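You operate a simulated robot arm through the tools that you are given. There is no shell and no other tool. Be economical: measure what you need, move in short steps, check, and stop when the job is done.

You are at the controls of a simulated robot arm. One attempt, no reset.

TASK
Wind the basket up and blow its left can dry on the rack.
Fine: stand it in the middle well, lower the air bar, then open the air valve; shut it once the drops are gone and swing the bar up. The other two stay in the basket. Set down upright: pink can. Where these are worked on the way, their far stop is far enough and under half their travel is too little: air bar, air valve of the drying rack.

It is judged by the outcome, as a careful person would: the job done as asked, and still so three seconds after it is handed in. It fails if anything else is knocked over, pushed out of place, dropped, spilled or broken.

THE ROBOT
A 7-joint arm with a two-finger parallel gripper on a trunk, on a base that drives. Base frame: it is fixed to the floor where the robot stands at the start and does not move with it; the origin is under the middle of the robot, x ahead of it, y to its left, z up. Units: m, degrees, N and s.
With the tool pointing down near the work surface it reaches from about 0.1 to 0.66 m from the robot's upright axis, wherever it stands. Its first joint turns from -143.0 to 143.0 degrees. Places, roughly: air bar [0.8, -0.6, 1.2]; air valve of the drying rack [0.5, -0.7, 0.8]; basket [0.7, 0, 0.7]; bath crank [0.5, -0.1, 0.5]; middle well of the drying rack [0.7, -0.6, 0.9]; pink can (5x5x14 cm) [0.6, 0.1, 0.7]. Payload 3 kg.
The tool frame sits at the grasp point between the pads (the TCP): z along the fingers, y along the line on which they close. The tips reach 0.03 m beyond it. Largest opening 0.11 m; finger width 0.02, thickness 0.01; the body of the gripper, 0.048 by 0.112 m, starts 0.055 m behind the TCP.
Orientation is that of the tool frame in the base frame, as a unit quaternion [w, x, y, z]. With the fingers straight down and closing along the base's y, the tool's x points along the base's -x, its y along +y and its z along -z.

THE INTERFACE
- The arm moves only by the tool arm_command. Its argument "moves" is a list of rows, each a list of 3 entries, a list of its own where there are three numbers: the shift along the tool's x, y, z in units of 200 mm (1.0 is 200 mm), then the turn, a rotation vector about the tool's x, y, z in units of 180 degrees (1.0 is 180 degrees), then the closure, from 0 (fully open) to 1 (shut). In form: [[[x, y, z], [ax, ay, az], gripper], ...]. A call has 1 to 12 rows; each row is the pose to reach, as a shift and turn from the pose commanded when the call began, along the tool's axes at that moment. A call with a number of a shift or a turn outside -1 to 1 is refused whole. Each row takes 0.2 s and may step no farther than 0.05 m and 8.6 degrees from the row before; otherwise, or with a gripper value out of range, the whole call is refused. Where a pose cannot be reached the arm comes as near as it can. A force on the tool above 50 N (or 10 N above the force at the start of the call, whichever is more), or a blocked arm, ends the call early, and 0.2 s more pass. Each finger travels about 0.108 m/s and halts on what it meets, pressing with about 38 N; the grip force reading is that of the motor and also rises with nothing between the fingers. The clock runs only during rows and for 0.2 s after the last one: add rows that repeat a pose to give the fingers time. It gives the time, the measured TCP pose, the force on the tool (base axes), the opening and the grip force at its end, in the units of the frame above (readings bear some noise), with the torque about the TCP (base axes, N m) and any sound that the robot's microphone picked up.
- Cameras (640 x 400 px; columns grow to the right, rows downward): "scene" is now at [0.1443, -0.0519, 1.686]; the picture's right is [-0.62, -0.79, -0.00], its down [-0.55, 0.43, -0.71] and it looks along [0.56, -0.44, -0.70] (base axes); focal length 232 px, centre (320, 200). "wrist" rides on the gripper at [0.072, 0.017, -0.103] in the tool frame; the picture's right is [-0.23, 0.97, 0.00], its down [-0.76, -0.18, -0.62] and it looks along [-0.61, -0.14, 0.78] (tool axes); focal length 222 px, centre (320, 200). There is no depth. A picture from a camera that has moved, and an enlarged one, comes with that camera's place and axes in the base frame and with its lens.
- camera(camera): a new picture of that camera. It takes no simulated time.
- raise_lower(by): slides the trunk up (or, below 0, down) by that many m; the arm and the scene camera ride with it, the base frame stays. It gives what a move gives, with no picture.
- steer(legs): drives the robot by 1 to 6 legs, each [ahead, left, turn to the left] in m, m and degrees, along the robot's own axes; the way and the turn of a leg run together, so that a leg with both is an arc; at most 1.5 m and 180 degrees a leg. The arm and the cameras ride along, it lands a little off, and it stops where it bumps. It gives what a move gives.
- pan_tilt(pan, tilt): turns the head with the scene camera to pan (to the left, within 86 degrees either way) and tilt (down, from -29 to 69), counted from straight ahead of the robot. It gives what a move gives.
- zoom(camera, box): a new picture of the part [left, top, right, bottom] of that camera's present view, enlarged. It takes no simulated time.
- close_job(): hands the job in; it is judged then, once.

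Work in short steps. Places have to be worked out from the pictures, the camera data and where the tool is seen: move nearer, look again, correct. Check each grasp and each placing, and mend what went wrong. You have 120 turns and 90 pictures in all, those below and enlarged ones among them. Open the gripper and draw the arm clear of the work before you hand the job in, unless the task says otherwise; then end with one line.

The tools are called after ">>>" as name(argument=value, ...) on one line, values as JSON. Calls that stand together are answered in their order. arm_command: Moves the arm, as the interface text tells. Its arguments: {"type":"object","properties":{"moves":{"type":"array","items":{"type":"array"}}},"required":["moves"]} The other tools are called the same way: raise_lower (by) slides the trunk up or down; steer (legs) drives the base; pan_tilt (pan, tilt) turns the head that bears the scene camera; camera (camera) takes a picture; zoom (camera, box) takes an enlarged picture of a part of a camera's view; close_job () hands the job in.

At the start:

```text
t: 0.0
position: [0.5016, -0.5728, 0.9996]
orientation: [0.0, 0.001, 1.0, -0.001]
wrist_force: [0.0, 0.0, 0.7]
wrist_torque: [0.01, -0.04, 0.03]
opening: 0.11
grasp_force: 0.1
trunk travel left (down, up): [-0.804, 0.086]
robot x, y, heading: [-0.0001, 0.0017, -0.1]
head pan, tilt: [-38.0, 44.8]
```

scene: 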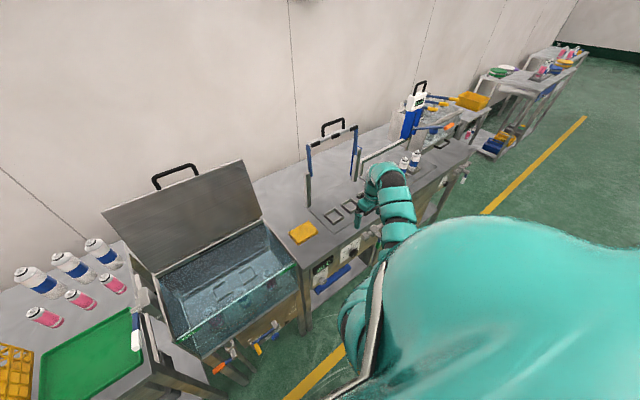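
wrist: 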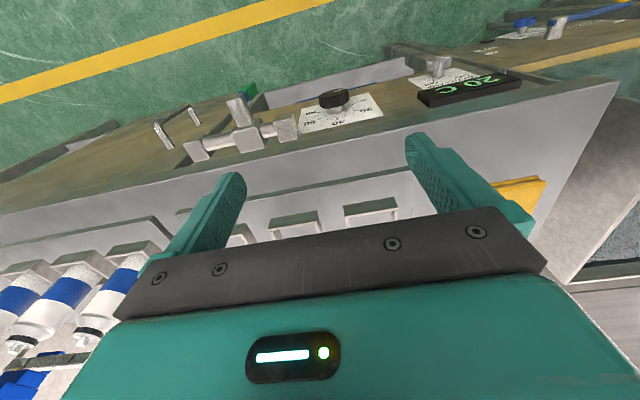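

I start by looking at the bath and the crank, enlarged, and then at the rack.

>>> zoom(camera="scene", box=[130, 200, 330, 390])

>>> zoom(camera="scene", box=[280, 100, 480, 290])

```text
2.11 times, centred on (230, 295) of scene
camera zoom: at [0.1443, -0.0519, 1.686], right [-0.62, -0.79, 0.0], down [-0.55, 0.43, -0.71], along [0.56, -0.44, -0.7], focal length 489 px, centre (510, 0)
```

zoom: 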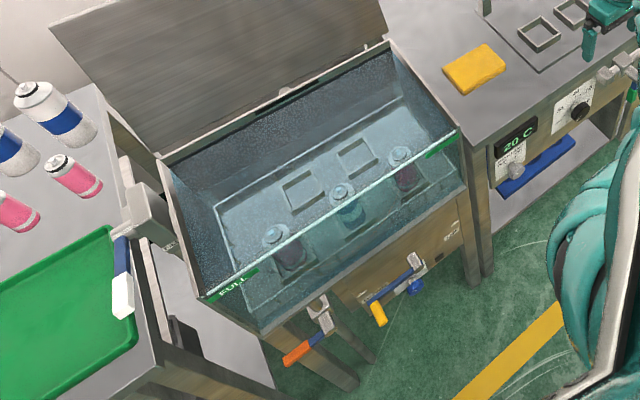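

```text
2.11 times, centred on (380, 195) of scene
camera zoom: at [0.1443, -0.0519, 1.686], right [-0.62, -0.79, 0.0], down [-0.55, 0.43, -0.71], along [0.56, -0.44, -0.7], focal length 489 px, centre (194, 210)
```

zoom: 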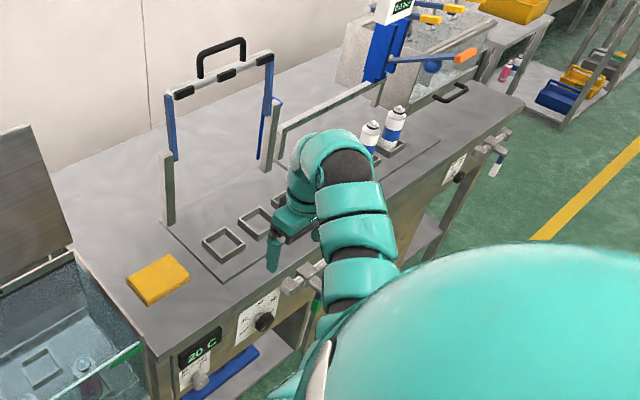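

The bath with its two handles sits straight ahead. I turn the head to it to tell the crank from the drain.

>>> pan_tilt(pan=0, tilt=58)

>>> camera(camera="scene")

```text
t: 1.0
position: [0.5014, -0.5715, 0.9993]
orientation: [0.0, 0.0, 1.0, 0.0]
wrist_force: [-0.5, -0.3, 0.3]
wrist_torque: [0.03, 0.0, 0.0]
opening: 0.1099
grasp_force: 0.1
trunk travel left (down, up): [-0.804, 0.086]
robot x, y, heading: [-0.0021, 0.0005, -0.1]
head pan, tilt: [0.0, 58.0]
```

```text
85 pictures are left
camera scene: at [0.1491, -0.0018, 1.6686], right [0.0, -1.0, 0.0], down [-0.85, 0.0, -0.53], along [0.53, 0.0, -0.85], focal length 232 px, centre (320, 200)
```

scene: 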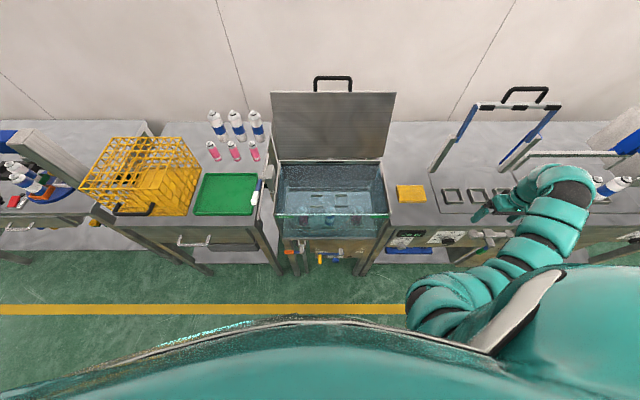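

>>> zoom(camera="scene", box=[250, 150, 410, 280])

>>> zoom(camera="scene", box=[370, 150, 530, 280])

```text
3.08 times, centred on (330, 215) of scene
camera zoom: at [0.1491, -0.0018, 1.6686], right [0.0, -1.0, 0.0], down [-0.85, 0.0, -0.53], along [0.53, 0.0, -0.85], focal length 714 px, centre (289, 154)
```

zoom: 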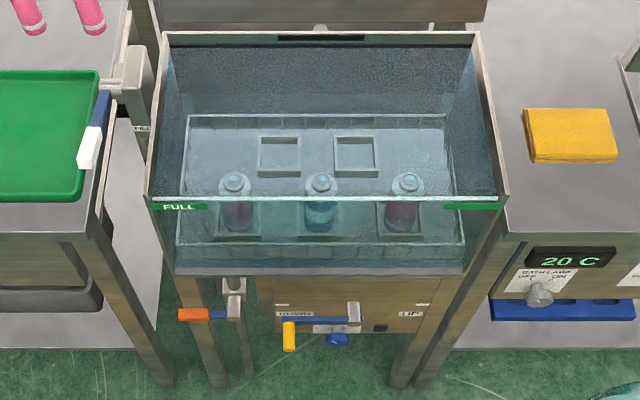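

```text
3.08 times, centred on (450, 215) of scene
camera zoom: at [0.1491, -0.0018, 1.6686], right [0.0, -1.0, 0.0], down [-0.85, 0.0, -0.53], along [0.53, 0.0, -0.85], focal length 714 px, centre (-80, 154)
```

zoom: 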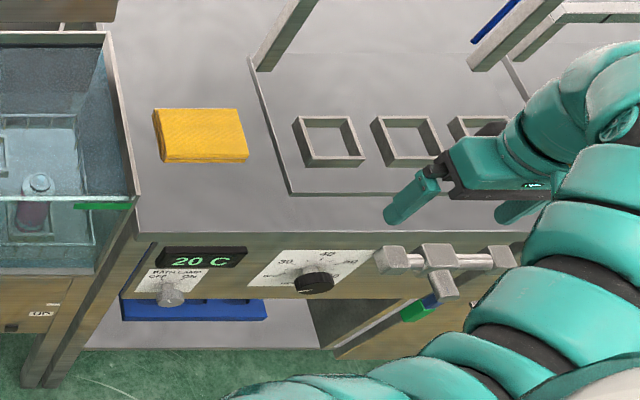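

The crank has a blue arm with a yellow knob, now pointing left at DOWN, with its pivot to the right; it must swing over to UP. I back off for room before turning the tool level.

>>> steer(legs=[[-0.35, 0, 0]])

>>> pan_tilt(pan=0, tilt=48)

>>> zoom(camera="scene", box=[200, 100, 440, 250])

```text
t: 3.3
position: [0.1481, -0.5706, 1.0012]
orientation: [0.001, -0.002, 1.0, 0.0]
wrist_force: [0.4, -0.3, -0.2]
wrist_torque: [-0.01, -0.02, 0.02]
opening: 0.1098
grasp_force: 0.1
trunk travel left (down, up): [-0.804, 0.086]
robot x, y, heading: [-0.3527, 0.0015, 0.1]
head pan, tilt: [0.0, 58.0]
```

```text
t: 4.0
position: [0.1507, -0.57, 1.0]
orientation: [0.0, -0.002, 1.0, 0.0]
wrist_force: [-0.8, 0.1, -0.2]
wrist_torque: [0.02, 0.01, 0.02]
opening: 0.11
grasp_force: 0.1
trunk travel left (down, up): [-0.804, 0.086]
robot x, y, heading: [-0.3565, 0.0019, 0.3]
head pan, tilt: [0.0, 48.0]
```

```text
2.67 times, centred on (320, 175) of scene
camera zoom: at [-0.1947, -0.0018, 1.6814], right [0.0, -1.0, 0.0], down [-0.74, 0.0, -0.67], along [0.67, 0.0, -0.74], focal length 619 px, centre (320, 267)
```

zoom: 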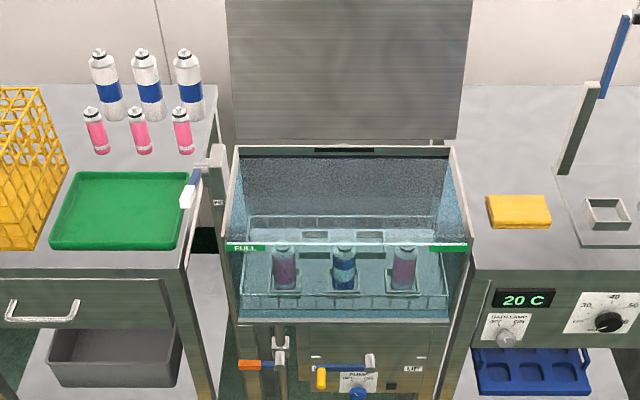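

Triangulating the two views puts the knob tip near (0.48, 0.00, 0.58) and the hub near (0.51, -0.10, 0.60). I turn the tool level to face +x while moving it left.

>>> arm_command(moves=[[[0, 0.0909, 0], [0, -0.0455, 0], 0], [[0, 0.1818, 0], [0, -0.0909, 0], 0], [[0, 0.2727, 0], [0, -0.1364, 0], 0], [[0, 0.3636, 0], [0, -0.1818, 0], 0], [[0, 0.4545, 0], [0, -0.2273, 0], 0], [[0, 0.5455, 0], [0, -0.2727, 0], 0.2], [[0, 0.6364, 0], [0, -0.3182, 0], 0.3], [[0, 0.7273, 0], [0, -0.3636, 0], 0.4], [[0, 0.8182, 0], [0, -0.4091, 0], 0.45], [[0, 0.9091, 0], [0, -0.4545, 0], 0.45], [[0, 1, 0], [0, -0.5, 0], 0.45]])

```text
t: 6.5
position: [0.1487, -0.3711, 0.9998]
orientation: [0.708, -0.001, 0.706, 0.001]
wrist_force: [0.4, -0.3, 0.5]
wrist_torque: [0.03, 0.0, -0.04]
opening: 0.0605
grasp_force: 0.1
trunk travel left (down, up): [-0.804, 0.086]
robot x, y, heading: [-0.355, -0.0019, -0.0]
head pan, tilt: [0.0, 48.0]
```

The tool is level. I move it over to y≈0 and lower the trunk.

>>> arm_command(moves=[[[0, 0.25, 0], [0, 0, 0], 0.45], [[0, 0.5, 0], [0, 0, 0], 0.45], [[0, 0.75, 0], [0, 0, 0], 0.45], [[0, 1, 0], [0, 0, 0], 0.45]])

>>> arm_command(moves=[[[0, 0.25, 0], [0, 0, 0], 0.45], [[0, 0.5, 0], [0, 0, 0], 0.45], [[0, 0.75, 0], [0, 0, 0], 0.45], [[0, 0.85, 0], [0, 0, 0], 0.45]])

>>> raise_lower(by=-0.38)

>>> camera(camera="wrist")

>>> camera(camera="scene")

```text
t: 7.5
position: [0.1438, -0.3048, 1.0182]
orientation: [0.713, 0.12, 0.682, -0.113]
wrist_force: [0.4, 0.3, 0.4]
wrist_torque: [0.01, -0.02, 0.01]
opening: 0.0604
grasp_force: 0.1
trunk travel left (down, up): [-0.804, 0.086]
robot x, y, heading: [-0.3537, -0.0005, 0.3]
head pan, tilt: [0.0, 48.0]
stopped in row 4: the arm was blocked; the commanded pose is now the measured one
```

```text
t: 8.5
position: [0.1963, -0.1406, 1.0166]
orientation: [0.71, 0.118, 0.686, -0.112]
wrist_force: [0.1, 0.4, 1.0]
wrist_torque: [-0.02, 0.01, -0.01]
opening: 0.0606
grasp_force: 0.0
trunk travel left (down, up): [-0.804, 0.086]
robot x, y, heading: [-0.352, -0.0001, 0.1]
head pan, tilt: [0.0, 48.0]
```

```text
t: 12.2
position: [0.1969, -0.1411, 0.6355]
orientation: [0.709, 0.118, 0.686, -0.112]
wrist_force: [0.2, 0.0, -0.5]
wrist_torque: [0.0, 0.02, 0.02]
opening: 0.0605
grasp_force: 0.0
trunk travel left (down, up): [-0.424, 0.466]
robot x, y, heading: [-0.3541, -0.0016, 0.2]
head pan, tilt: [0.0, 48.0]
```

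```text
81 pictures are left
camera wrist: at [0.1057, -0.0918, 0.5612], right [0.3, 0.92, 0.24], down [-0.67, 0.03, 0.74], along [0.67, -0.39, 0.63], focal length 222 px, centre (320, 200)
```

wrist: 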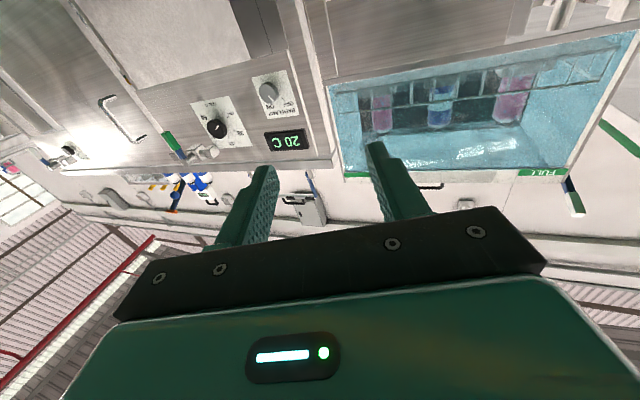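

```text
80 pictures are left
camera scene: at [-0.1949, -0.0016, 1.3015], right [0.0, -1.0, 0.0], down [-0.74, 0.0, -0.67], along [0.67, 0.0, -0.74], focal length 232 px, centre (320, 200)
```

scene: 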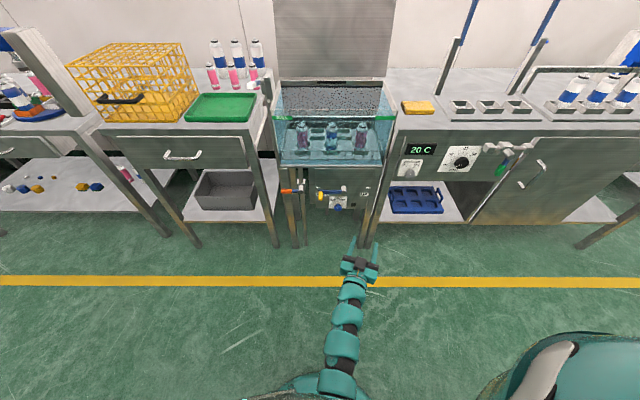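

The first sideways move was blocked and left the tool tilted about 19°. I look closely at the crank now that the camera is lower, then straighten the tool.

>>> zoom(camera="scene", box=[270, 150, 390, 230])

>>> arm_command(moves=[[[0, 0, 0], [-0.035, 0.004, -0.001], 0.45], [[0, 0, 0], [-0.07, 0.008, -0.002], 0.45], [[0, 0, 0], [-0.104, 0.011, -0.003], 0.45]])

```text
5.00 times, centred on (330, 190) of scene
camera zoom: at [-0.1949, -0.0016, 1.3015], right [0.0, -1.0, 0.0], down [-0.74, 0.0, -0.67], along [0.67, 0.0, -0.74], focal length 1161 px, centre (270, 250)
```

zoom: 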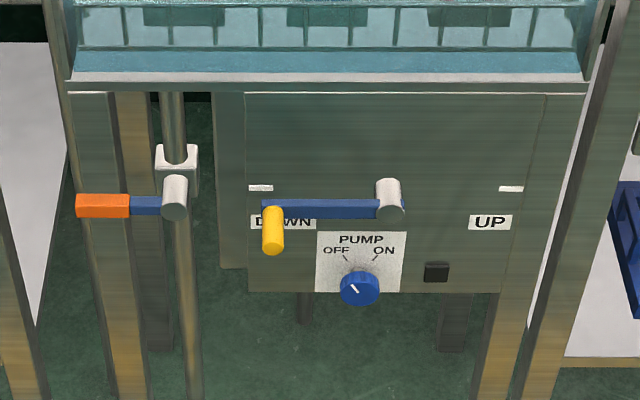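

```text
t: 13.0
position: [0.196, -0.1413, 0.637]
orientation: [0.707, -0.001, 0.707, 0.0]
wrist_force: [-0.3, -0.8, -0.5]
wrist_torque: [-0.02, 0.01, -0.02]
opening: 0.0604
grasp_force: 0.0
trunk travel left (down, up): [-0.424, 0.466]
robot x, y, heading: [-0.3552, 0.0017, 0.3]
head pan, tilt: [0.0, 48.0]
```

Fresh estimates put the knob tip centre at about (0.495, -0.004, 0.545), the hub at about (0.535, -0.108, 0.548) and the radius at about 0.105. I line up at y≈0, z≈0.545 and drive ahead 0.15.

>>> arm_command(moves=[[[0.115, 0.171, 0], [0, 0, 0], 0.45], [[0.23, 0.342, 0], [0, 0, 0], 0.45], [[0.345, 0.513, 0], [0, 0, 0], 0.45], [[0.46, 0.685, 0], [0, 0, 0], 0.45]])

>>> steer(legs=[[0.15, 0, 0]])

>>> camera(camera="wrist")

>>> camera(camera="scene")

```text
t: 14.0
position: [0.1957, -0.0073, 0.5445]
orientation: [0.707, 0.0, 0.707, 0.0]
wrist_force: [-0.3, 0.6, -0.9]
wrist_torque: [0.02, 0.0, -0.02]
opening: 0.0604
grasp_force: 0.0
trunk travel left (down, up): [-0.424, 0.466]
robot x, y, heading: [-0.3505, -0.001, 0.2]
head pan, tilt: [0.0, 48.0]
```

```text
t: 15.3
position: [0.3435, -0.0048, 0.543]
orientation: [0.707, -0.001, 0.707, 0.001]
wrist_force: [-0.3, -0.2, 0.2]
wrist_torque: [-0.03, -0.03, 0.03]
opening: 0.0604
grasp_force: 0.1
trunk travel left (down, up): [-0.424, 0.466]
robot x, y, heading: [-0.2035, -0.0029, 0.7]
head pan, tilt: [0.0, 48.0]
```

```text
78 pictures are left
camera wrist: at [0.24, 0.0123, 0.4714], right [0.0, 0.97, 0.23], down [-0.62, -0.18, 0.76], along [0.78, -0.14, 0.61], focal length 222 px, centre (320, 200)
```

wrist: 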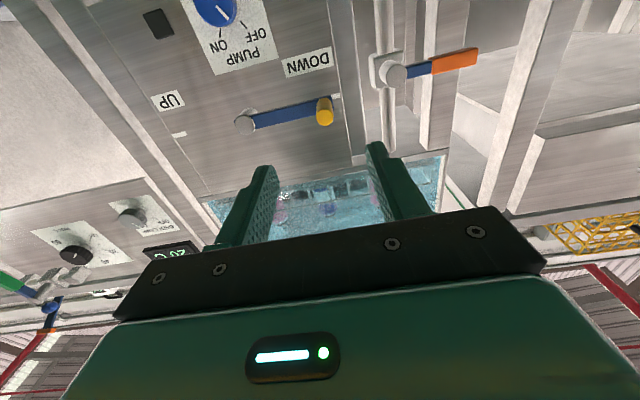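

```text
77 pictures are left
camera scene: at [-0.0467, -0.0004, 1.3015], right [0.01, -1.0, 0.0], down [-0.74, -0.01, -0.67], along [0.67, 0.0, -0.74], focal length 232 px, centre (320, 200)
```

scene: 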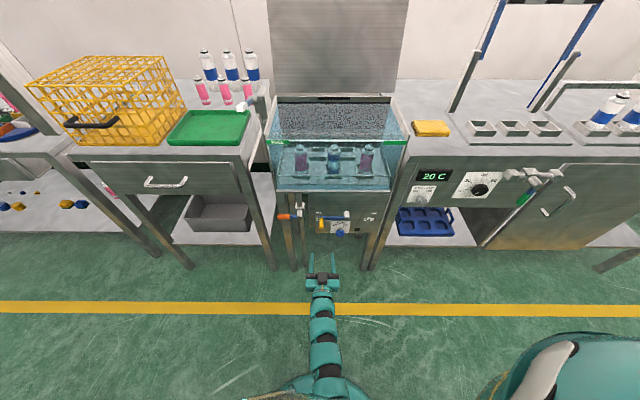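

>>> zoom(camera="wrist", box=[200, 60, 420, 200])

>>> zoom(camera="scene", box=[260, 180, 400, 290])

```text
2.86 times, centred on (310, 130) of wrist
camera zoom: at [0.24, 0.0123, 0.4714], right [0.0, 0.97, 0.23], down [-0.62, -0.18, 0.76], along [0.78, -0.14, 0.61], focal length 635 px, centre (349, 400)
```

zoom: 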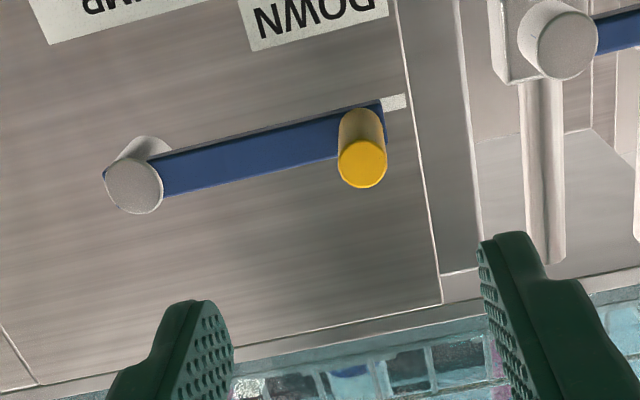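

```text
3.64 times, centred on (330, 235) of scene
camera zoom: at [-0.0467, -0.0004, 1.3015], right [0.01, -1.0, 0.0], down [-0.74, -0.01, -0.67], along [0.67, 0.0, -0.74], focal length 844 px, centre (284, 73)
```

zoom: 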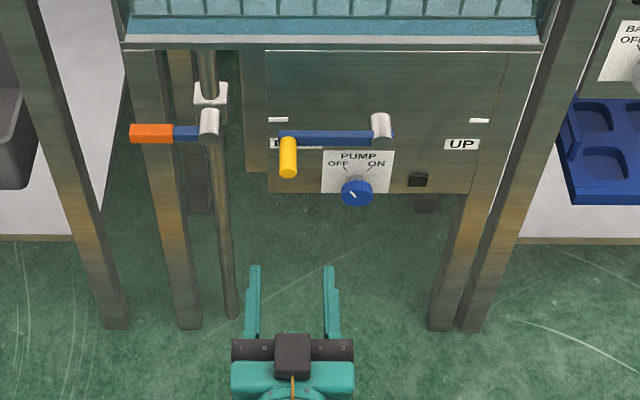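

The knob tip is now at (0.488, 0.000, 0.553) and the hub at (-0.11, 0.553) in y and z, so the radius is about 0.11. I slide the open fingers over the knob and close.

>>> arm_command(moves=[[[-0.05, 0.02, 0.18], [0, 0, 0], 0.45], [[-0.05, 0.02, 0.36], [0, 0, 0], 0.45], [[-0.05, 0.02, 0.54], [0, 0, 0], 0.45], [[-0.05, 0.02, 0.725], [0, 0, 0], 0.45]])

>>> zoom(camera="scene", box=[260, 180, 400, 290])

>>> camera(camera="wrist")

```text
t: 16.3
position: [0.4914, -0.0002, 0.5544]
orientation: [0.707, -0.001, 0.707, 0.002]
wrist_force: [0.0, 0.4, 0.6]
wrist_torque: [0.02, 0.03, 0.02]
opening: 0.0606
grasp_force: 0.1
trunk travel left (down, up): [-0.424, 0.466]
robot x, y, heading: [-0.204, 0.0018, 0.7]
head pan, tilt: [0.0, 48.0]
```

```text
3.64 times, centred on (330, 235) of scene
camera zoom: at [-0.0466, -0.0003, 1.3015], right [0.01, -1.0, 0.0], down [-0.74, -0.01, -0.67], along [0.67, 0.0, -0.74], focal length 844 px, centre (284, 73)
```

zoom: 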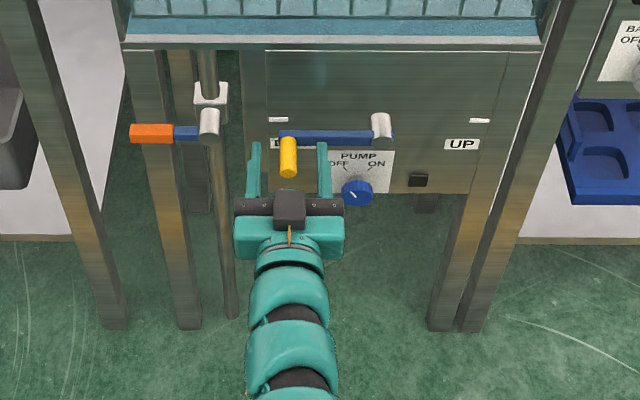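

```text
73 pictures are left
camera wrist: at [0.3858, 0.0156, 0.4815], right [0.0, 0.97, 0.23], down [-0.62, -0.18, 0.76], along [0.78, -0.14, 0.61], focal length 222 px, centre (320, 200)
```

wrist: 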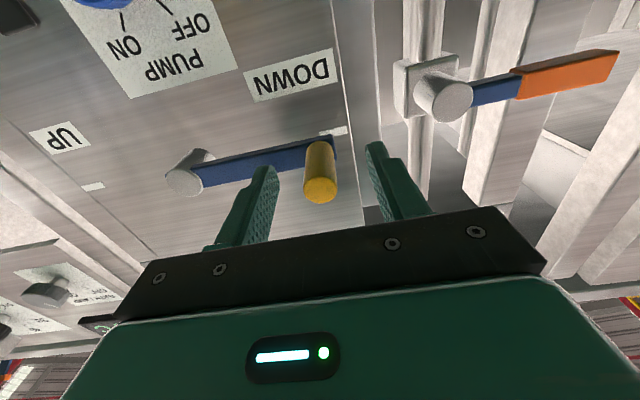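

The knob sits midway between the fingers. I close on it.

>>> arm_command(moves=[[[0, 0, 0], [0, 0, 0], 0.8], [[0, 0, 0], [0, 0, 0], 1], [[0, 0, 0], [0, 0, 0], 1], [[0, 0, 0], [0, 0, 0], 1]])

```text
t: 17.3
position: [0.4885, -0.0002, 0.5538]
orientation: [0.707, -0.001, 0.707, 0.002]
wrist_force: [7.0, 11.5, 0.7]
wrist_torque: [0.12, 0.37, -0.83]
opening: 0.0186
grasp_force: 45.0
trunk travel left (down, up): [-0.424, 0.466]
robot x, y, heading: [-0.2023, 0.002, 0.3]
head pan, tilt: [0.0, 48.0]
```

The knob is held at 18.6 mm. I swing it up and over towards UP, first 30°.

>>> arm_command(moves=[[[-0.0946, -0.0083, 0], [0, 0, 0], 1], [[-0.1864, -0.0329, 0], [0, 0, 0], 1], [[-0.2725, -0.073, 0], [0, 0, 0], 1]])

>>> zoom(camera="scene", box=[240, 120, 420, 260])

```text
t: 18.1
position: [0.4893, -0.0123, 0.6089]
orientation: [0.707, -0.002, 0.707, 0.003]
wrist_force: [1.5, 18.5, -2.3]
wrist_torque: [0.39, 1.28, -0.73]
opening: 0.019
grasp_force: 44.8
trunk travel left (down, up): [-0.424, 0.466]
robot x, y, heading: [-0.2019, -0.0009, 0.4]
head pan, tilt: [0.0, 48.0]
```

```text
2.86 times, centred on (330, 190) of scene
camera zoom: at [-0.0462, 0.001, 1.3016], right [0.01, -1.0, 0.0], down [-0.74, -0.01, -0.67], along [0.67, 0.0, -0.74], focal length 663 px, centre (291, 229)
```

zoom: 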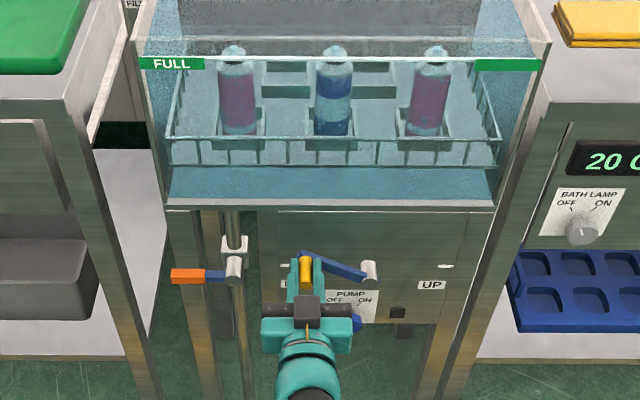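

The crank has turned about 30° and the basket is rising. The path suggests a radius near 0.114, so I continue to 90°.

>>> arm_command(moves=[[[-0.13, -0.093, 0], [0, 0, 0], 1], [[-0.22, -0.211, 0], [0, 0, 0], 1], [[-0.2775, -0.3485, 0], [0, 0, 0], 1], [[-0.297, -0.496, 0], [0, 0, 0], 1]])

>>> zoom(camera="scene", box=[240, 120, 420, 260])

```text
t: 19.1
position: [0.4885, -0.1166, 0.6747]
orientation: [0.711, -0.001, 0.703, -0.001]
wrist_force: [17.1, 1.3, 36.2]
wrist_torque: [0.13, -0.11, -0.06]
opening: 0.0001
grasp_force: 37.2
trunk travel left (down, up): [-0.424, 0.466]
robot x, y, heading: [-0.205, -0.0011, 0.3]
head pan, tilt: [0.0, 48.0]
```

```text
2.86 times, centred on (330, 190) of scene
camera zoom: at [-0.0488, -0.0001, 1.3023], right [0.01, -1.0, 0.0], down [-0.74, 0.0, -0.67], along [0.67, 0.0, -0.74], focal length 663 px, centre (291, 229)
```

zoom: 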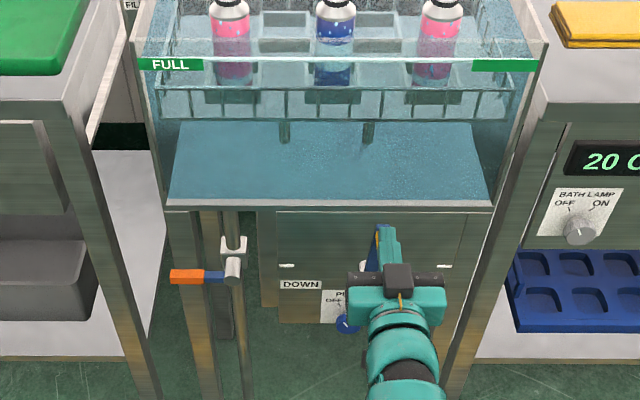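

The knob slipped out near the top and the closed fingers now press on it from above. I back straight off and look.

>>> arm_command(moves=[[[-0.03, 0, 0], [0, 0, 0], 1], [[-0.03, 0, -0.2], [0, 0, 0], 1], [[-0.03, 0, -0.4], [0, 0, 0], 0.6]])

>>> zoom(camera="scene", box=[240, 120, 420, 260])

>>> camera(camera="wrist")

```text
t: 19.9
position: [0.4058, -0.1133, 0.6717]
orientation: [0.705, -0.001, 0.709, 0.0]
wrist_force: [0.2, -0.1, 0.1]
wrist_torque: [0.0, 0.02, 0.0]
opening: 0.044
grasp_force: 0.0
trunk travel left (down, up): [-0.424, 0.466]
robot x, y, heading: [-0.2043, -0.0037, 0.2]
head pan, tilt: [0.0, 48.0]
```

```text
2.86 times, centred on (330, 190) of scene
camera zoom: at [-0.0471, -0.0005, 1.3012], right [0.01, -1.0, 0.0], down [-0.74, 0.0, -0.67], along [0.67, 0.0, -0.74], focal length 663 px, centre (291, 229)
```

zoom: 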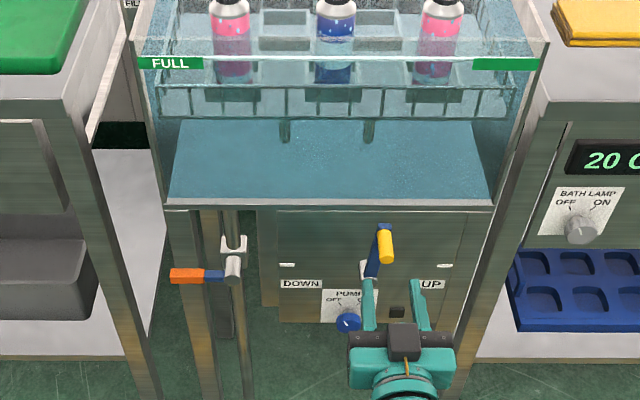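

```text
69 pictures are left
camera wrist: at [0.3021, -0.097, 0.5999], right [0.0, 0.97, 0.23], down [-0.62, -0.18, 0.76], along [0.79, -0.14, 0.6], focal length 222 px, centre (320, 200)
```

wrist: 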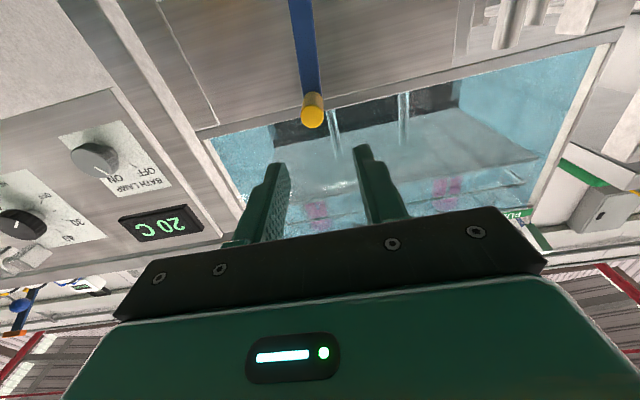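

The crank stays put just past the top, with the knob at about (0.488, -0.118, 0.656), and the basket is halfway up. I regrasp the knob there and will roll the hand along with the crank this time.

>>> arm_command(moves=[[[0.08, -0.022, 0], [0, 0, 0], 0.55], [[0.08, -0.022, 0.14], [0, 0, 0], 0.55], [[0.08, -0.022, 0.28], [0, 0, 0], 0.55], [[0.08, -0.022, 0.43], [0, 0, 0], 0.55]])

>>> zoom(camera="wrist", box=[200, 60, 420, 220])

```text
t: 20.9
position: [0.4947, -0.1182, 0.6575]
orientation: [0.708, -0.001, 0.706, 0.001]
wrist_force: [0.1, 0.9, 0.3]
wrist_torque: [0.01, -0.02, 0.01]
opening: 0.0495
grasp_force: 0.0
trunk travel left (down, up): [-0.424, 0.466]
robot x, y, heading: [-0.208, 0.0017, 0.4]
head pan, tilt: [0.0, 48.0]
```

```text
2.50 times, centred on (310, 140) of wrist
camera zoom: at [0.3918, -0.102, 0.5849], right [0.0, 0.97, 0.23], down [-0.62, -0.18, 0.76], along [0.78, -0.14, 0.61], focal length 555 px, centre (345, 350)
```

zoom: 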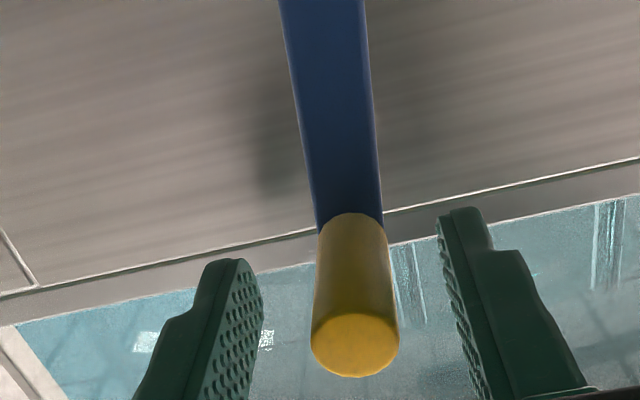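

The knob is centred. I close on it.

>>> arm_command(moves=[[[0, 0.005, 0], [0, 0, 0], 0.8], [[0, 0.005, 0], [0, 0, 0], 1], [[0, 0.005, 0], [0, 0, 0], 1]])

>>> arm_command(moves=[[[0.0115, -0.0695, 0], [0, 0, 0.0426], 1], [[0.032, -0.136, 0], [0, 0, 0.0851], 1], [[0.062, -0.2, 0], [0, 0, 0.1277], 1], [[0.0995, -0.2585, 0], [0, 0, 0.1702], 1], [[0.1445, -0.3125, 0], [0, 0, 0.2128], 1], [[0.197, -0.36, 0], [0, 0, 0.2553], 1]])

>>> zoom(camera="scene", box=[240, 120, 420, 260])

```text
t: 21.7
position: [0.4955, -0.117, 0.6577]
orientation: [0.707, -0.002, 0.707, 0.002]
wrist_force: [3.9, 10.0, 2.3]
wrist_torque: [0.25, 0.23, -1.0]
opening: 0.0186
grasp_force: 44.5
trunk travel left (down, up): [-0.424, 0.466]
robot x, y, heading: [-0.2076, -0.0038, 0.6]
head pan, tilt: [0.0, 48.0]
```

```text
t: 23.1
position: [0.495, -0.189, 0.6182]
orientation: [0.65, 0.274, 0.652, 0.278]
wrist_force: [3.5, 9.7, 2.7]
wrist_torque: [-0.07, 1.18, -0.01]
opening: 0.0186
grasp_force: 45.6
trunk travel left (down, up): [-0.424, 0.466]
robot x, y, heading: [-0.2049, 0.0006, 0.3]
head pan, tilt: [0.0, 48.0]
```

```text
2.86 times, centred on (330, 190) of scene
camera zoom: at [-0.0465, 0.0005, 1.3015], right [0.01, -1.0, 0.0], down [-0.74, -0.01, -0.67], along [0.67, 0.0, -0.74], focal length 663 px, centre (291, 229)
```

zoom: 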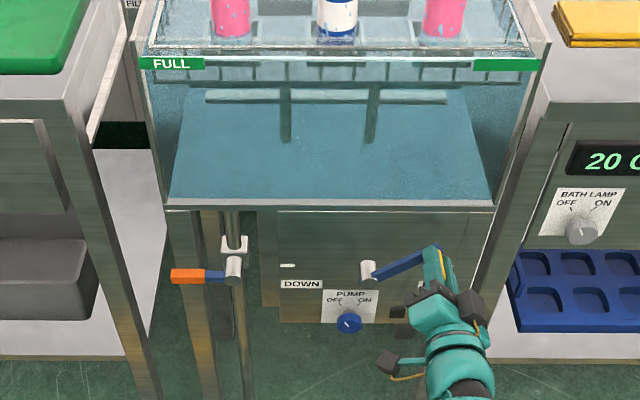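

It is holding well and the basket is nearly up. I carry on to the UP stop.

>>> arm_command(moves=[[[0.0115, -0.069, 0], [0, 0, 0.0426], 1], [[0.0325, -0.1355, 0], [0, 0, 0.0851], 1], [[0.062, -0.2, 0], [0, 0, 0.1277], 1], [[0.0995, -0.2585, 0], [0, 0, 0.1702], 1], [[0.145, -0.3125, 0], [0, 0, 0.2128], 1], [[0.145, -0.3125, 0], [0, 0, 0.2128], 1]])

>>> zoom(camera="scene", box=[240, 120, 420, 260])

```text
t: 24.5
position: [0.4954, -0.2126, 0.552]
orientation: [0.523, 0.475, 0.524, 0.475]
wrist_force: [-0.6, -3.9, 8.1]
wrist_torque: [0.27, 0.78, 0.04]
opening: 0.0185
grasp_force: 45.3
trunk travel left (down, up): [-0.424, 0.466]
robot x, y, heading: [-0.2041, -0.0014, 0.5]
head pan, tilt: [0.0, 48.0]
```

```text
2.86 times, centred on (330, 190) of scene
camera zoom: at [-0.0475, -0.0007, 1.3016], right [0.01, -1.0, 0.0], down [-0.74, 0.0, -0.67], along [0.67, 0.0, -0.74], focal length 663 px, centre (291, 229)
```

zoom: 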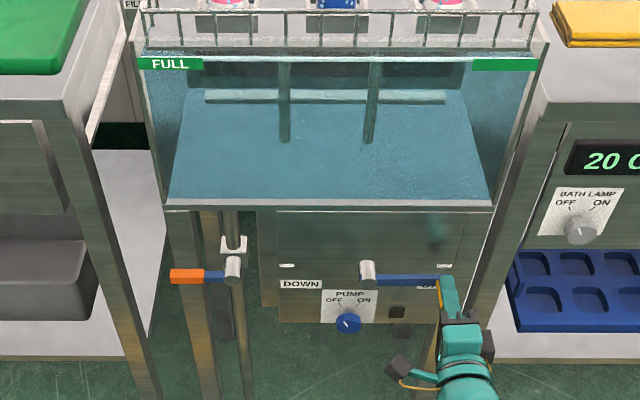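

The crank is level at UP. I nudge it slightly down to be sure it is on its stop, then open and back off.

>>> arm_command(moves=[[[0, -0.02, 0], [0, 0, 0], 1], [[0, -0.04, 0], [0, 0, 0], 1], [[0, -0.04, 0], [0, 0, 0], 1]])

>>> arm_command(moves=[[[0, 0.02, 0], [0, 0, 0], 0.6], [[0, 0.02, 0], [0, 0, 0], 0.5], [[0, 0.02, 0], [0, 0, 0], 0.5], [[0, 0.02, -0.2], [0, 0, 0], 0.5], [[0, 0.02, -0.4], [0, 0, 0], 0.5], [[0, 0.02, -0.6], [0, 0, 0], 0.5], [[0, 0.02, -0.8], [0, 0, 0], 0.5]])

>>> camera(camera="scene")

```text
t: 25.3
position: [0.4952, -0.2133, 0.5506]
orientation: [0.528, 0.472, 0.522, 0.477]
wrist_force: [2.9, -7.0, 33.1]
wrist_torque: [0.1, 1.23, -0.04]
opening: 0.0186
grasp_force: 45.2
trunk travel left (down, up): [-0.424, 0.466]
robot x, y, heading: [-0.204, -0.0008, 0.3]
head pan, tilt: [0.0, 48.0]
```

```text
t: 26.9
position: [0.3345, -0.2096, 0.5485]
orientation: [0.523, 0.475, 0.526, 0.475]
wrist_force: [-0.9, 0.5, 0.3]
wrist_torque: [0.03, -0.02, 0.01]
opening: 0.0551
grasp_force: 0.1
trunk travel left (down, up): [-0.424, 0.466]
robot x, y, heading: [-0.2041, 0.0001, 0.4]
head pan, tilt: [0.0, 48.0]
```

```text
65 pictures are left
camera scene: at [-0.0469, -0.0004, 1.3015], right [0.01, -1.0, 0.0], down [-0.74, 0.0, -0.67], along [0.67, 0.0, -0.74], focal length 232 px, centre (320, 200)
```

scene: 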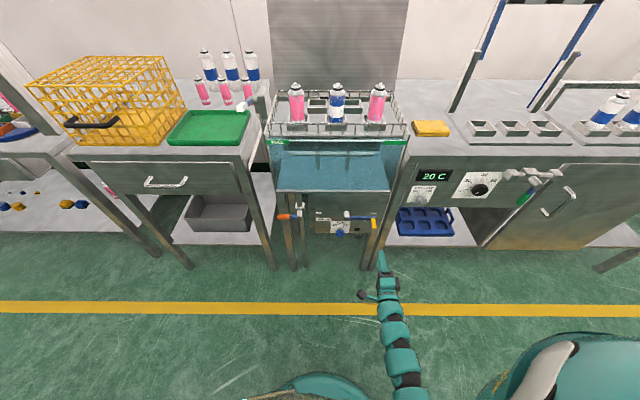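

The basket is up and holds. I raise the trunk and turn the tool back to pointing down, undoing the roll first.

>>> raise_lower(by=0.44)

>>> arm_command(moves=[[[0, 0, 0], [0, 0, -0.0426], 0.3], [[0, 0, 0], [0, 0, -0.0851], 0.3], [[0, 0, 0], [0, 0, -0.1277], 0.3], [[0, 0, 0], [0, 0, -0.1702], 0.3], [[0, 0, 0], [0, 0, -0.2128], 0.3], [[0, 0, 0], [0, 0, -0.2553], 0.3], [[0, 0, 0], [0, 0, -0.2979], 0.3], [[0, 0, 0], [0, 0, -0.3404], 0.3], [[0, 0, 0], [0, 0, -0.383], 0.3], [[0, 0, 0], [0, 0, -0.4256], 0.3], [[0, 0, 0], [0, 0, -0.4682], 0.3]])

>>> arm_command(moves=[[[0, 0, 0], [0, 0.0455, 0], 0.3], [[0, 0, 0], [0, 0.0909, 0], 0.3], [[0, 0, 0], [0, 0.1364, 0], 0.3], [[0, 0, 0], [0, 0.1818, 0], 0.3], [[0, 0, 0], [0, 0.2273, 0], 0.3], [[0, 0, 0], [0, 0.2727, 0], 0.3], [[0, 0, 0], [0, 0.3182, 0], 0.3], [[0, 0, 0], [0, 0.3636, 0], 0.3], [[0, 0, 0], [0, 0.4091, 0], 0.3], [[0, 0, 0], [0, 0.4545, 0], 0.3], [[0, 0, 0], [0, 0.5, 0], 0.3]])

>>> camera(camera="scene")

```text
refused: 0.44 is not a number from -0.4 to 0.4
```

```text
t: 29.3
position: [0.3351, -0.2125, 0.5504]
orientation: [0.707, -0.001, 0.707, -0.001]
wrist_force: [-0.1, 0.3, 0.6]
wrist_torque: [0.01, 0.03, 0.01]
opening: 0.0771
grasp_force: 0.0
trunk travel left (down, up): [-0.424, 0.466]
robot x, y, heading: [-0.2046, -0.0046, 0.8]
head pan, tilt: [0.0, 48.0]
```

```text
t: 31.7
position: [0.3352, -0.2129, 0.5496]
orientation: [-0.001, -0.001, 1.0, 0.0]
wrist_force: [-0.6, 0.4, 0.9]
wrist_torque: [-0.02, -0.01, -0.04]
opening: 0.077
grasp_force: 0.1
trunk travel left (down, up): [-0.424, 0.466]
robot x, y, heading: [-0.2017, -0.0026, 0.3]
head pan, tilt: [0.0, 48.0]
```

```text
64 pictures are left
camera scene: at [-0.0467, -0.0007, 1.3015], right [0.01, -1.0, 0.0], down [-0.74, 0.0, -0.67], along [0.67, 0.0, -0.74], focal length 232 px, centre (320, 200)
```

scene: 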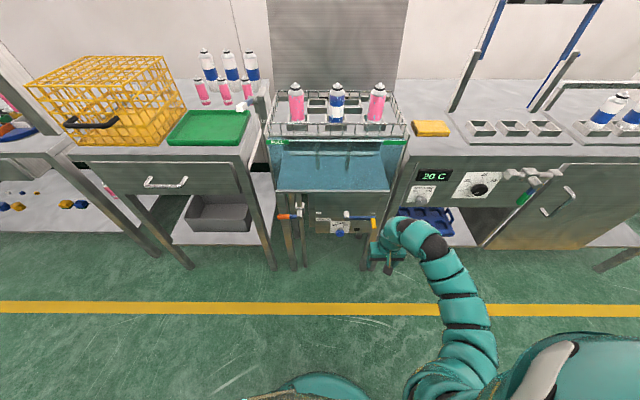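

The raise was refused as too long, but the rotations were done. I raise the trunk by 0.4.

>>> raise_lower(by=0.4)

>>> zoom(camera="scene", box=[250, 100, 410, 200])

>>> camera(camera="wrist")

```text
t: 35.6
position: [0.3359, -0.2125, 0.9489]
orientation: [0.0, -0.002, 1.0, -0.001]
wrist_force: [0.1, -0.1, -0.3]
wrist_torque: [-0.01, -0.02, 0.01]
opening: 0.0773
grasp_force: 0.0
trunk travel left (down, up): [-0.824, 0.066]
robot x, y, heading: [-0.2063, 0.0001, 0.6]
head pan, tilt: [0.0, 48.0]
```

```text
4.00 times, centred on (330, 150) of scene
camera zoom: at [-0.0466, -0.0005, 1.7015], right [0.01, -1.0, 0.0], down [-0.74, 0.0, -0.67], along [0.67, 0.0, -0.74], focal length 929 px, centre (280, 400)
```

zoom: 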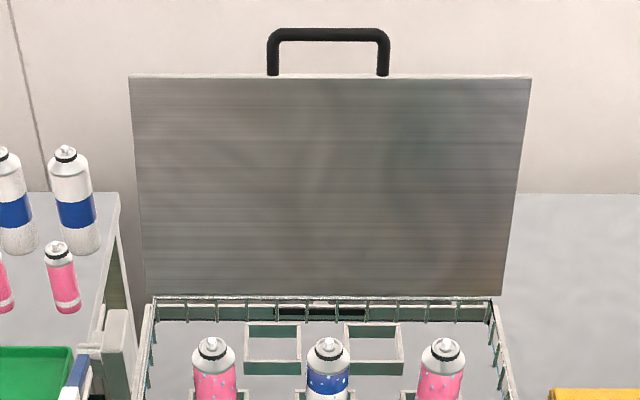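

```text
62 pictures are left
camera wrist: at [0.2626, -0.1961, 1.0531], right [0.22, 0.97, 0.0], down [0.76, -0.17, 0.62], along [0.61, -0.14, -0.78], focal length 222 px, centre (320, 200)
```

wrist: 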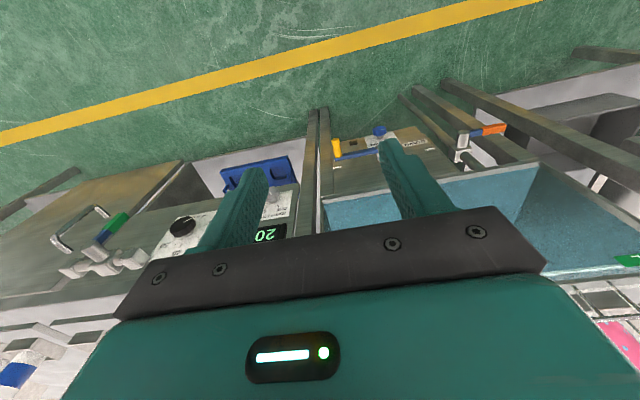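

>>> zoom(camera="scene", box=[260, 160, 400, 250])

```text
4.44 times, centred on (330, 205) of scene
camera zoom: at [-0.0466, -0.0005, 1.7015], right [0.01, -1.0, 0.0], down [-0.74, 0.0, -0.67], along [0.67, 0.0, -0.74], focal length 1032 px, centre (276, 178)
```

zoom: 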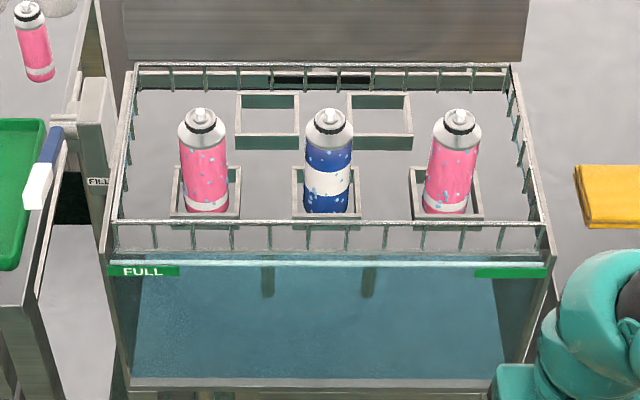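

The left can's top is at about (0.64, 0.075, 1.03). I raise the hand to clear the cans, drive nearer and look again.

>>> raise_lower(by=0.06)

>>> arm_command(moves=[[[0, 0, -0.25], [0, 0, 0], 0.2], [[0, 0.2, -0.45], [0, 0, 0], 0.2], [[0, 0.4, -0.55], [0, 0, 0], 0.2], [[0, 0.6, -0.55], [0, 0, 0], 0.2], [[0, 0.8, -0.55], [0, 0, 0], 0.2]])

>>> steer(legs=[[0.2, 0, 0]])

>>> pan_tilt(pan=0, tilt=55)

>>> camera(camera="scene")

>>> camera(camera="wrist")

```text
t: 36.6
position: [0.3356, -0.2128, 1.0086]
orientation: [0.001, -0.002, 1.0, 0.0]
wrist_force: [-0.6, -0.8, 0.2]
wrist_torque: [-0.01, 0.02, -0.02]
opening: 0.0768
grasp_force: 0.1
trunk travel left (down, up): [-0.884, 0.006]
robot x, y, heading: [-0.2035, -0.0018, 0.4]
head pan, tilt: [0.0, 48.0]
```

```text
refused: row 2 steps farther than a row can; nothing moved
```

```text
t: 38.2
position: [0.5375, -0.2127, 1.0094]
orientation: [0.0, 0.0, 1.0, 0.0]
wrist_force: [0.4, -0.9, -0.6]
wrist_torque: [-0.03, 0.02, -0.01]
opening: 0.077
grasp_force: 0.1
trunk travel left (down, up): [-0.884, 0.006]
robot x, y, heading: [-0.0064, 0.0031, 0.2]
head pan, tilt: [0.0, 48.0]
```

```text
t: 38.9
position: [0.5373, -0.2144, 1.0097]
orientation: [0.0, -0.001, 1.0, 0.0]
wrist_force: [-0.5, 0.1, -0.8]
wrist_torque: [0.0, -0.01, 0.0]
opening: 0.0769
grasp_force: 0.1
trunk travel left (down, up): [-0.884, 0.006]
robot x, y, heading: [-0.0012, -0.0003, 0.4]
head pan, tilt: [0.0, 55.0]
```

```text
60 pictures are left
camera scene: at [0.1486, 0.0002, 1.7523], right [0.0, -1.0, 0.0], down [-0.82, 0.0, -0.57], along [0.57, 0.0, -0.82], focal length 232 px, centre (320, 200)
```

scene: 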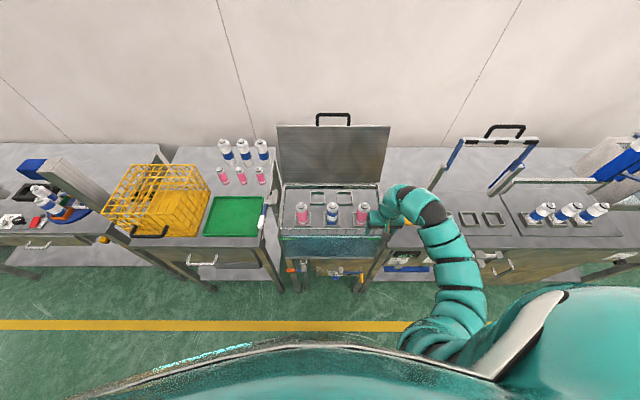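

```text
59 pictures are left
camera wrist: at [0.4642, -0.1961, 1.1133], right [0.23, 0.97, 0.0], down [0.76, -0.18, 0.62], along [0.61, -0.14, -0.78], focal length 222 px, centre (320, 200)
```

wrist: 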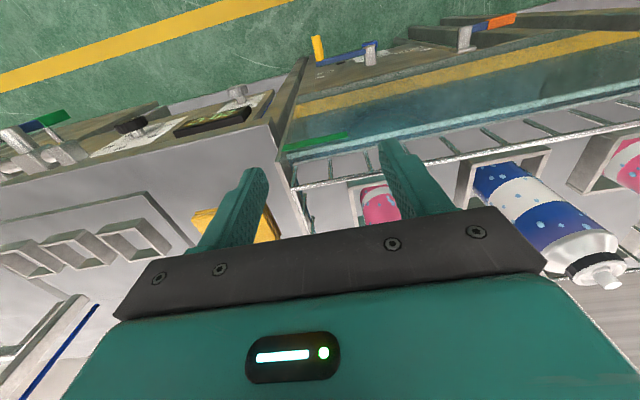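

The lift was refused while the drive went through, but nothing was touched. I lift the hand straight up now and then move left.

>>> arm_command(moves=[[[0, 0, -0.2], [0, 0, 0], 0.2], [[0, 0, -0.4], [0, 0, 0], 0.2], [[0, 0, -0.55], [0, 0, 0], 0.2], [[0, 0.2, -0.55], [0, 0, 0], 0.2], [[0, 0.4, -0.55], [0, 0, 0], 0.2], [[0, 0.6, -0.55], [0, 0, 0], 0.2], [[0, 0.8, -0.55], [0, 0, 0], 0.2], [[0, 1, -0.55], [0, 0, 0], 0.2]])

>>> zoom(camera="scene", box=[260, 160, 400, 250])

>>> camera(camera="wrist")

```text
t: 40.6
position: [0.514, -0.0153, 1.0808]
orientation: [0.007, 0.0, 1.0, 0.01]
wrist_force: [1.3, -0.4, 0.1]
wrist_torque: [-0.03, 0.0, -0.03]
opening: 0.088
grasp_force: 0.1
out of reach, approached as far as the arm can: row 2, 3, 4, 5, 6, 7, 8
trunk travel left (down, up): [-0.884, 0.006]
robot x, y, heading: [-0.0037, 0.0031, 0.1]
head pan, tilt: [0.0, 55.0]
```

```text
4.44 times, centred on (330, 205) of scene
camera zoom: at [0.1488, 0.0012, 1.7523], right [0.0, -1.0, 0.0], down [-0.82, 0.0, -0.57], along [0.57, 0.0, -0.82], focal length 1032 px, centre (276, 178)
```

zoom: 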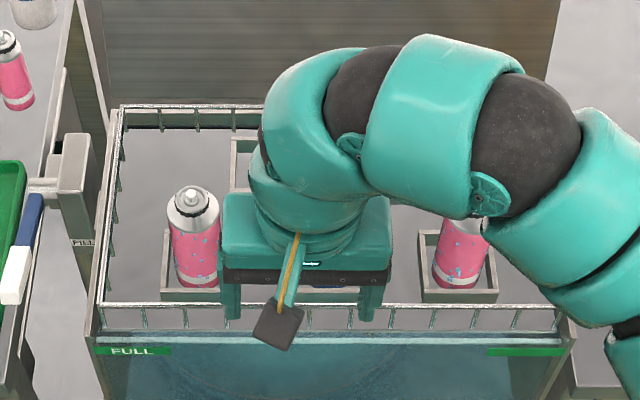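

```text
57 pictures are left
camera wrist: at [0.4401, -0.0001, 1.1843], right [0.23, 0.97, 0.02], down [0.75, -0.19, 0.63], along [0.62, -0.13, -0.78], focal length 222 px, centre (320, 200)
```

wrist: 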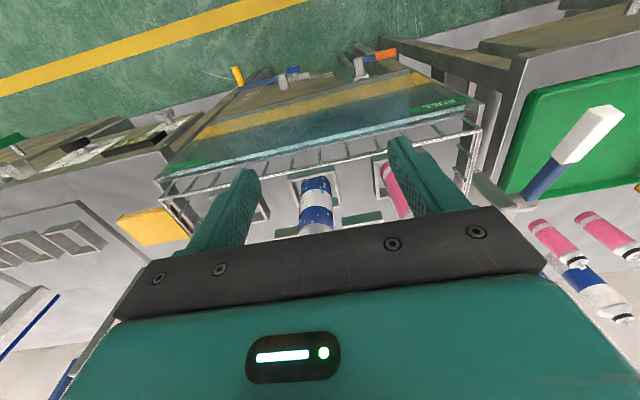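

Two views put the left can at about (0.63, 0.072) with its top at 1.04; the front rail is at x 0.566 with its top at z 0.96. I line up in front of the can at z≈1.02 and will slide in over the rail.

>>> arm_command(moves=[[[0.07, 0.2, 0.1], [0, 0, 0], 0.18], [[0.136, 0.35, 0.2], [0, 0, 0], 0.18], [[0.136, 0.43, 0.35], [0, 0, 0], 0.18], [[0.136, 0.43, 0.5], [0, 0, 0], 0.18]])

>>> camera(camera="wrist")

>>> zoom(camera="scene", box=[260, 160, 400, 250])

```text
t: 41.6
position: [0.4863, 0.0712, 0.9786]
orientation: [0.0, -0.001, 1.0, 0.0]
wrist_force: [0.0, 0.3, -0.2]
wrist_torque: [0.01, -0.01, 0.04]
opening: 0.0902
grasp_force: 0.0
trunk travel left (down, up): [-0.884, 0.006]
robot x, y, heading: [-0.004, 0.0022, 0.4]
head pan, tilt: [0.0, 55.0]
```

```text
56 pictures are left
camera wrist: at [0.4139, 0.0895, 1.0822], right [0.23, 0.97, 0.0], down [0.76, -0.18, 0.62], along [0.61, -0.14, -0.78], focal length 222 px, centre (320, 200)
```

wrist: 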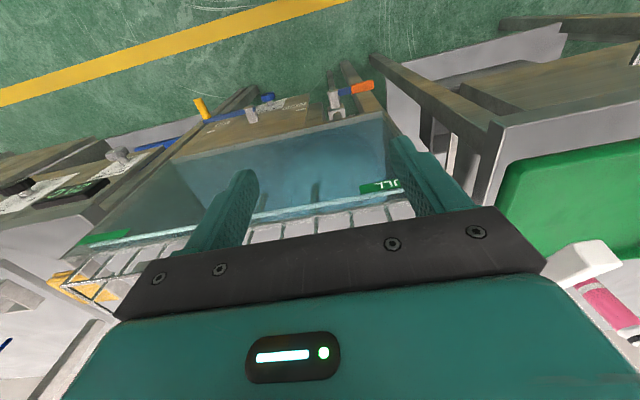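

```text
4.44 times, centred on (330, 205) of scene
camera zoom: at [0.1489, -0.0003, 1.7523], right [0.0, -1.0, 0.0], down [-0.82, 0.0, -0.57], along [0.57, 0.0, -0.82], focal length 1032 px, centre (276, 178)
```

zoom: 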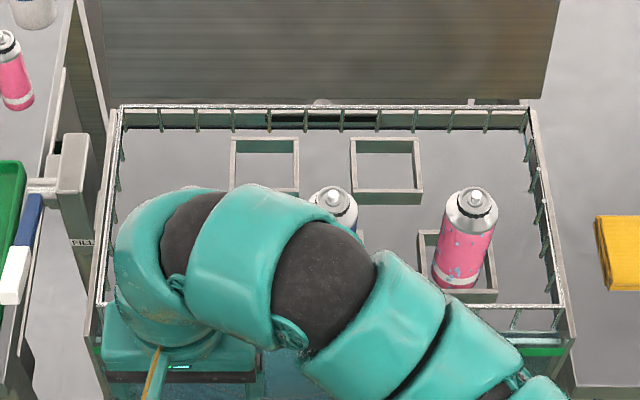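

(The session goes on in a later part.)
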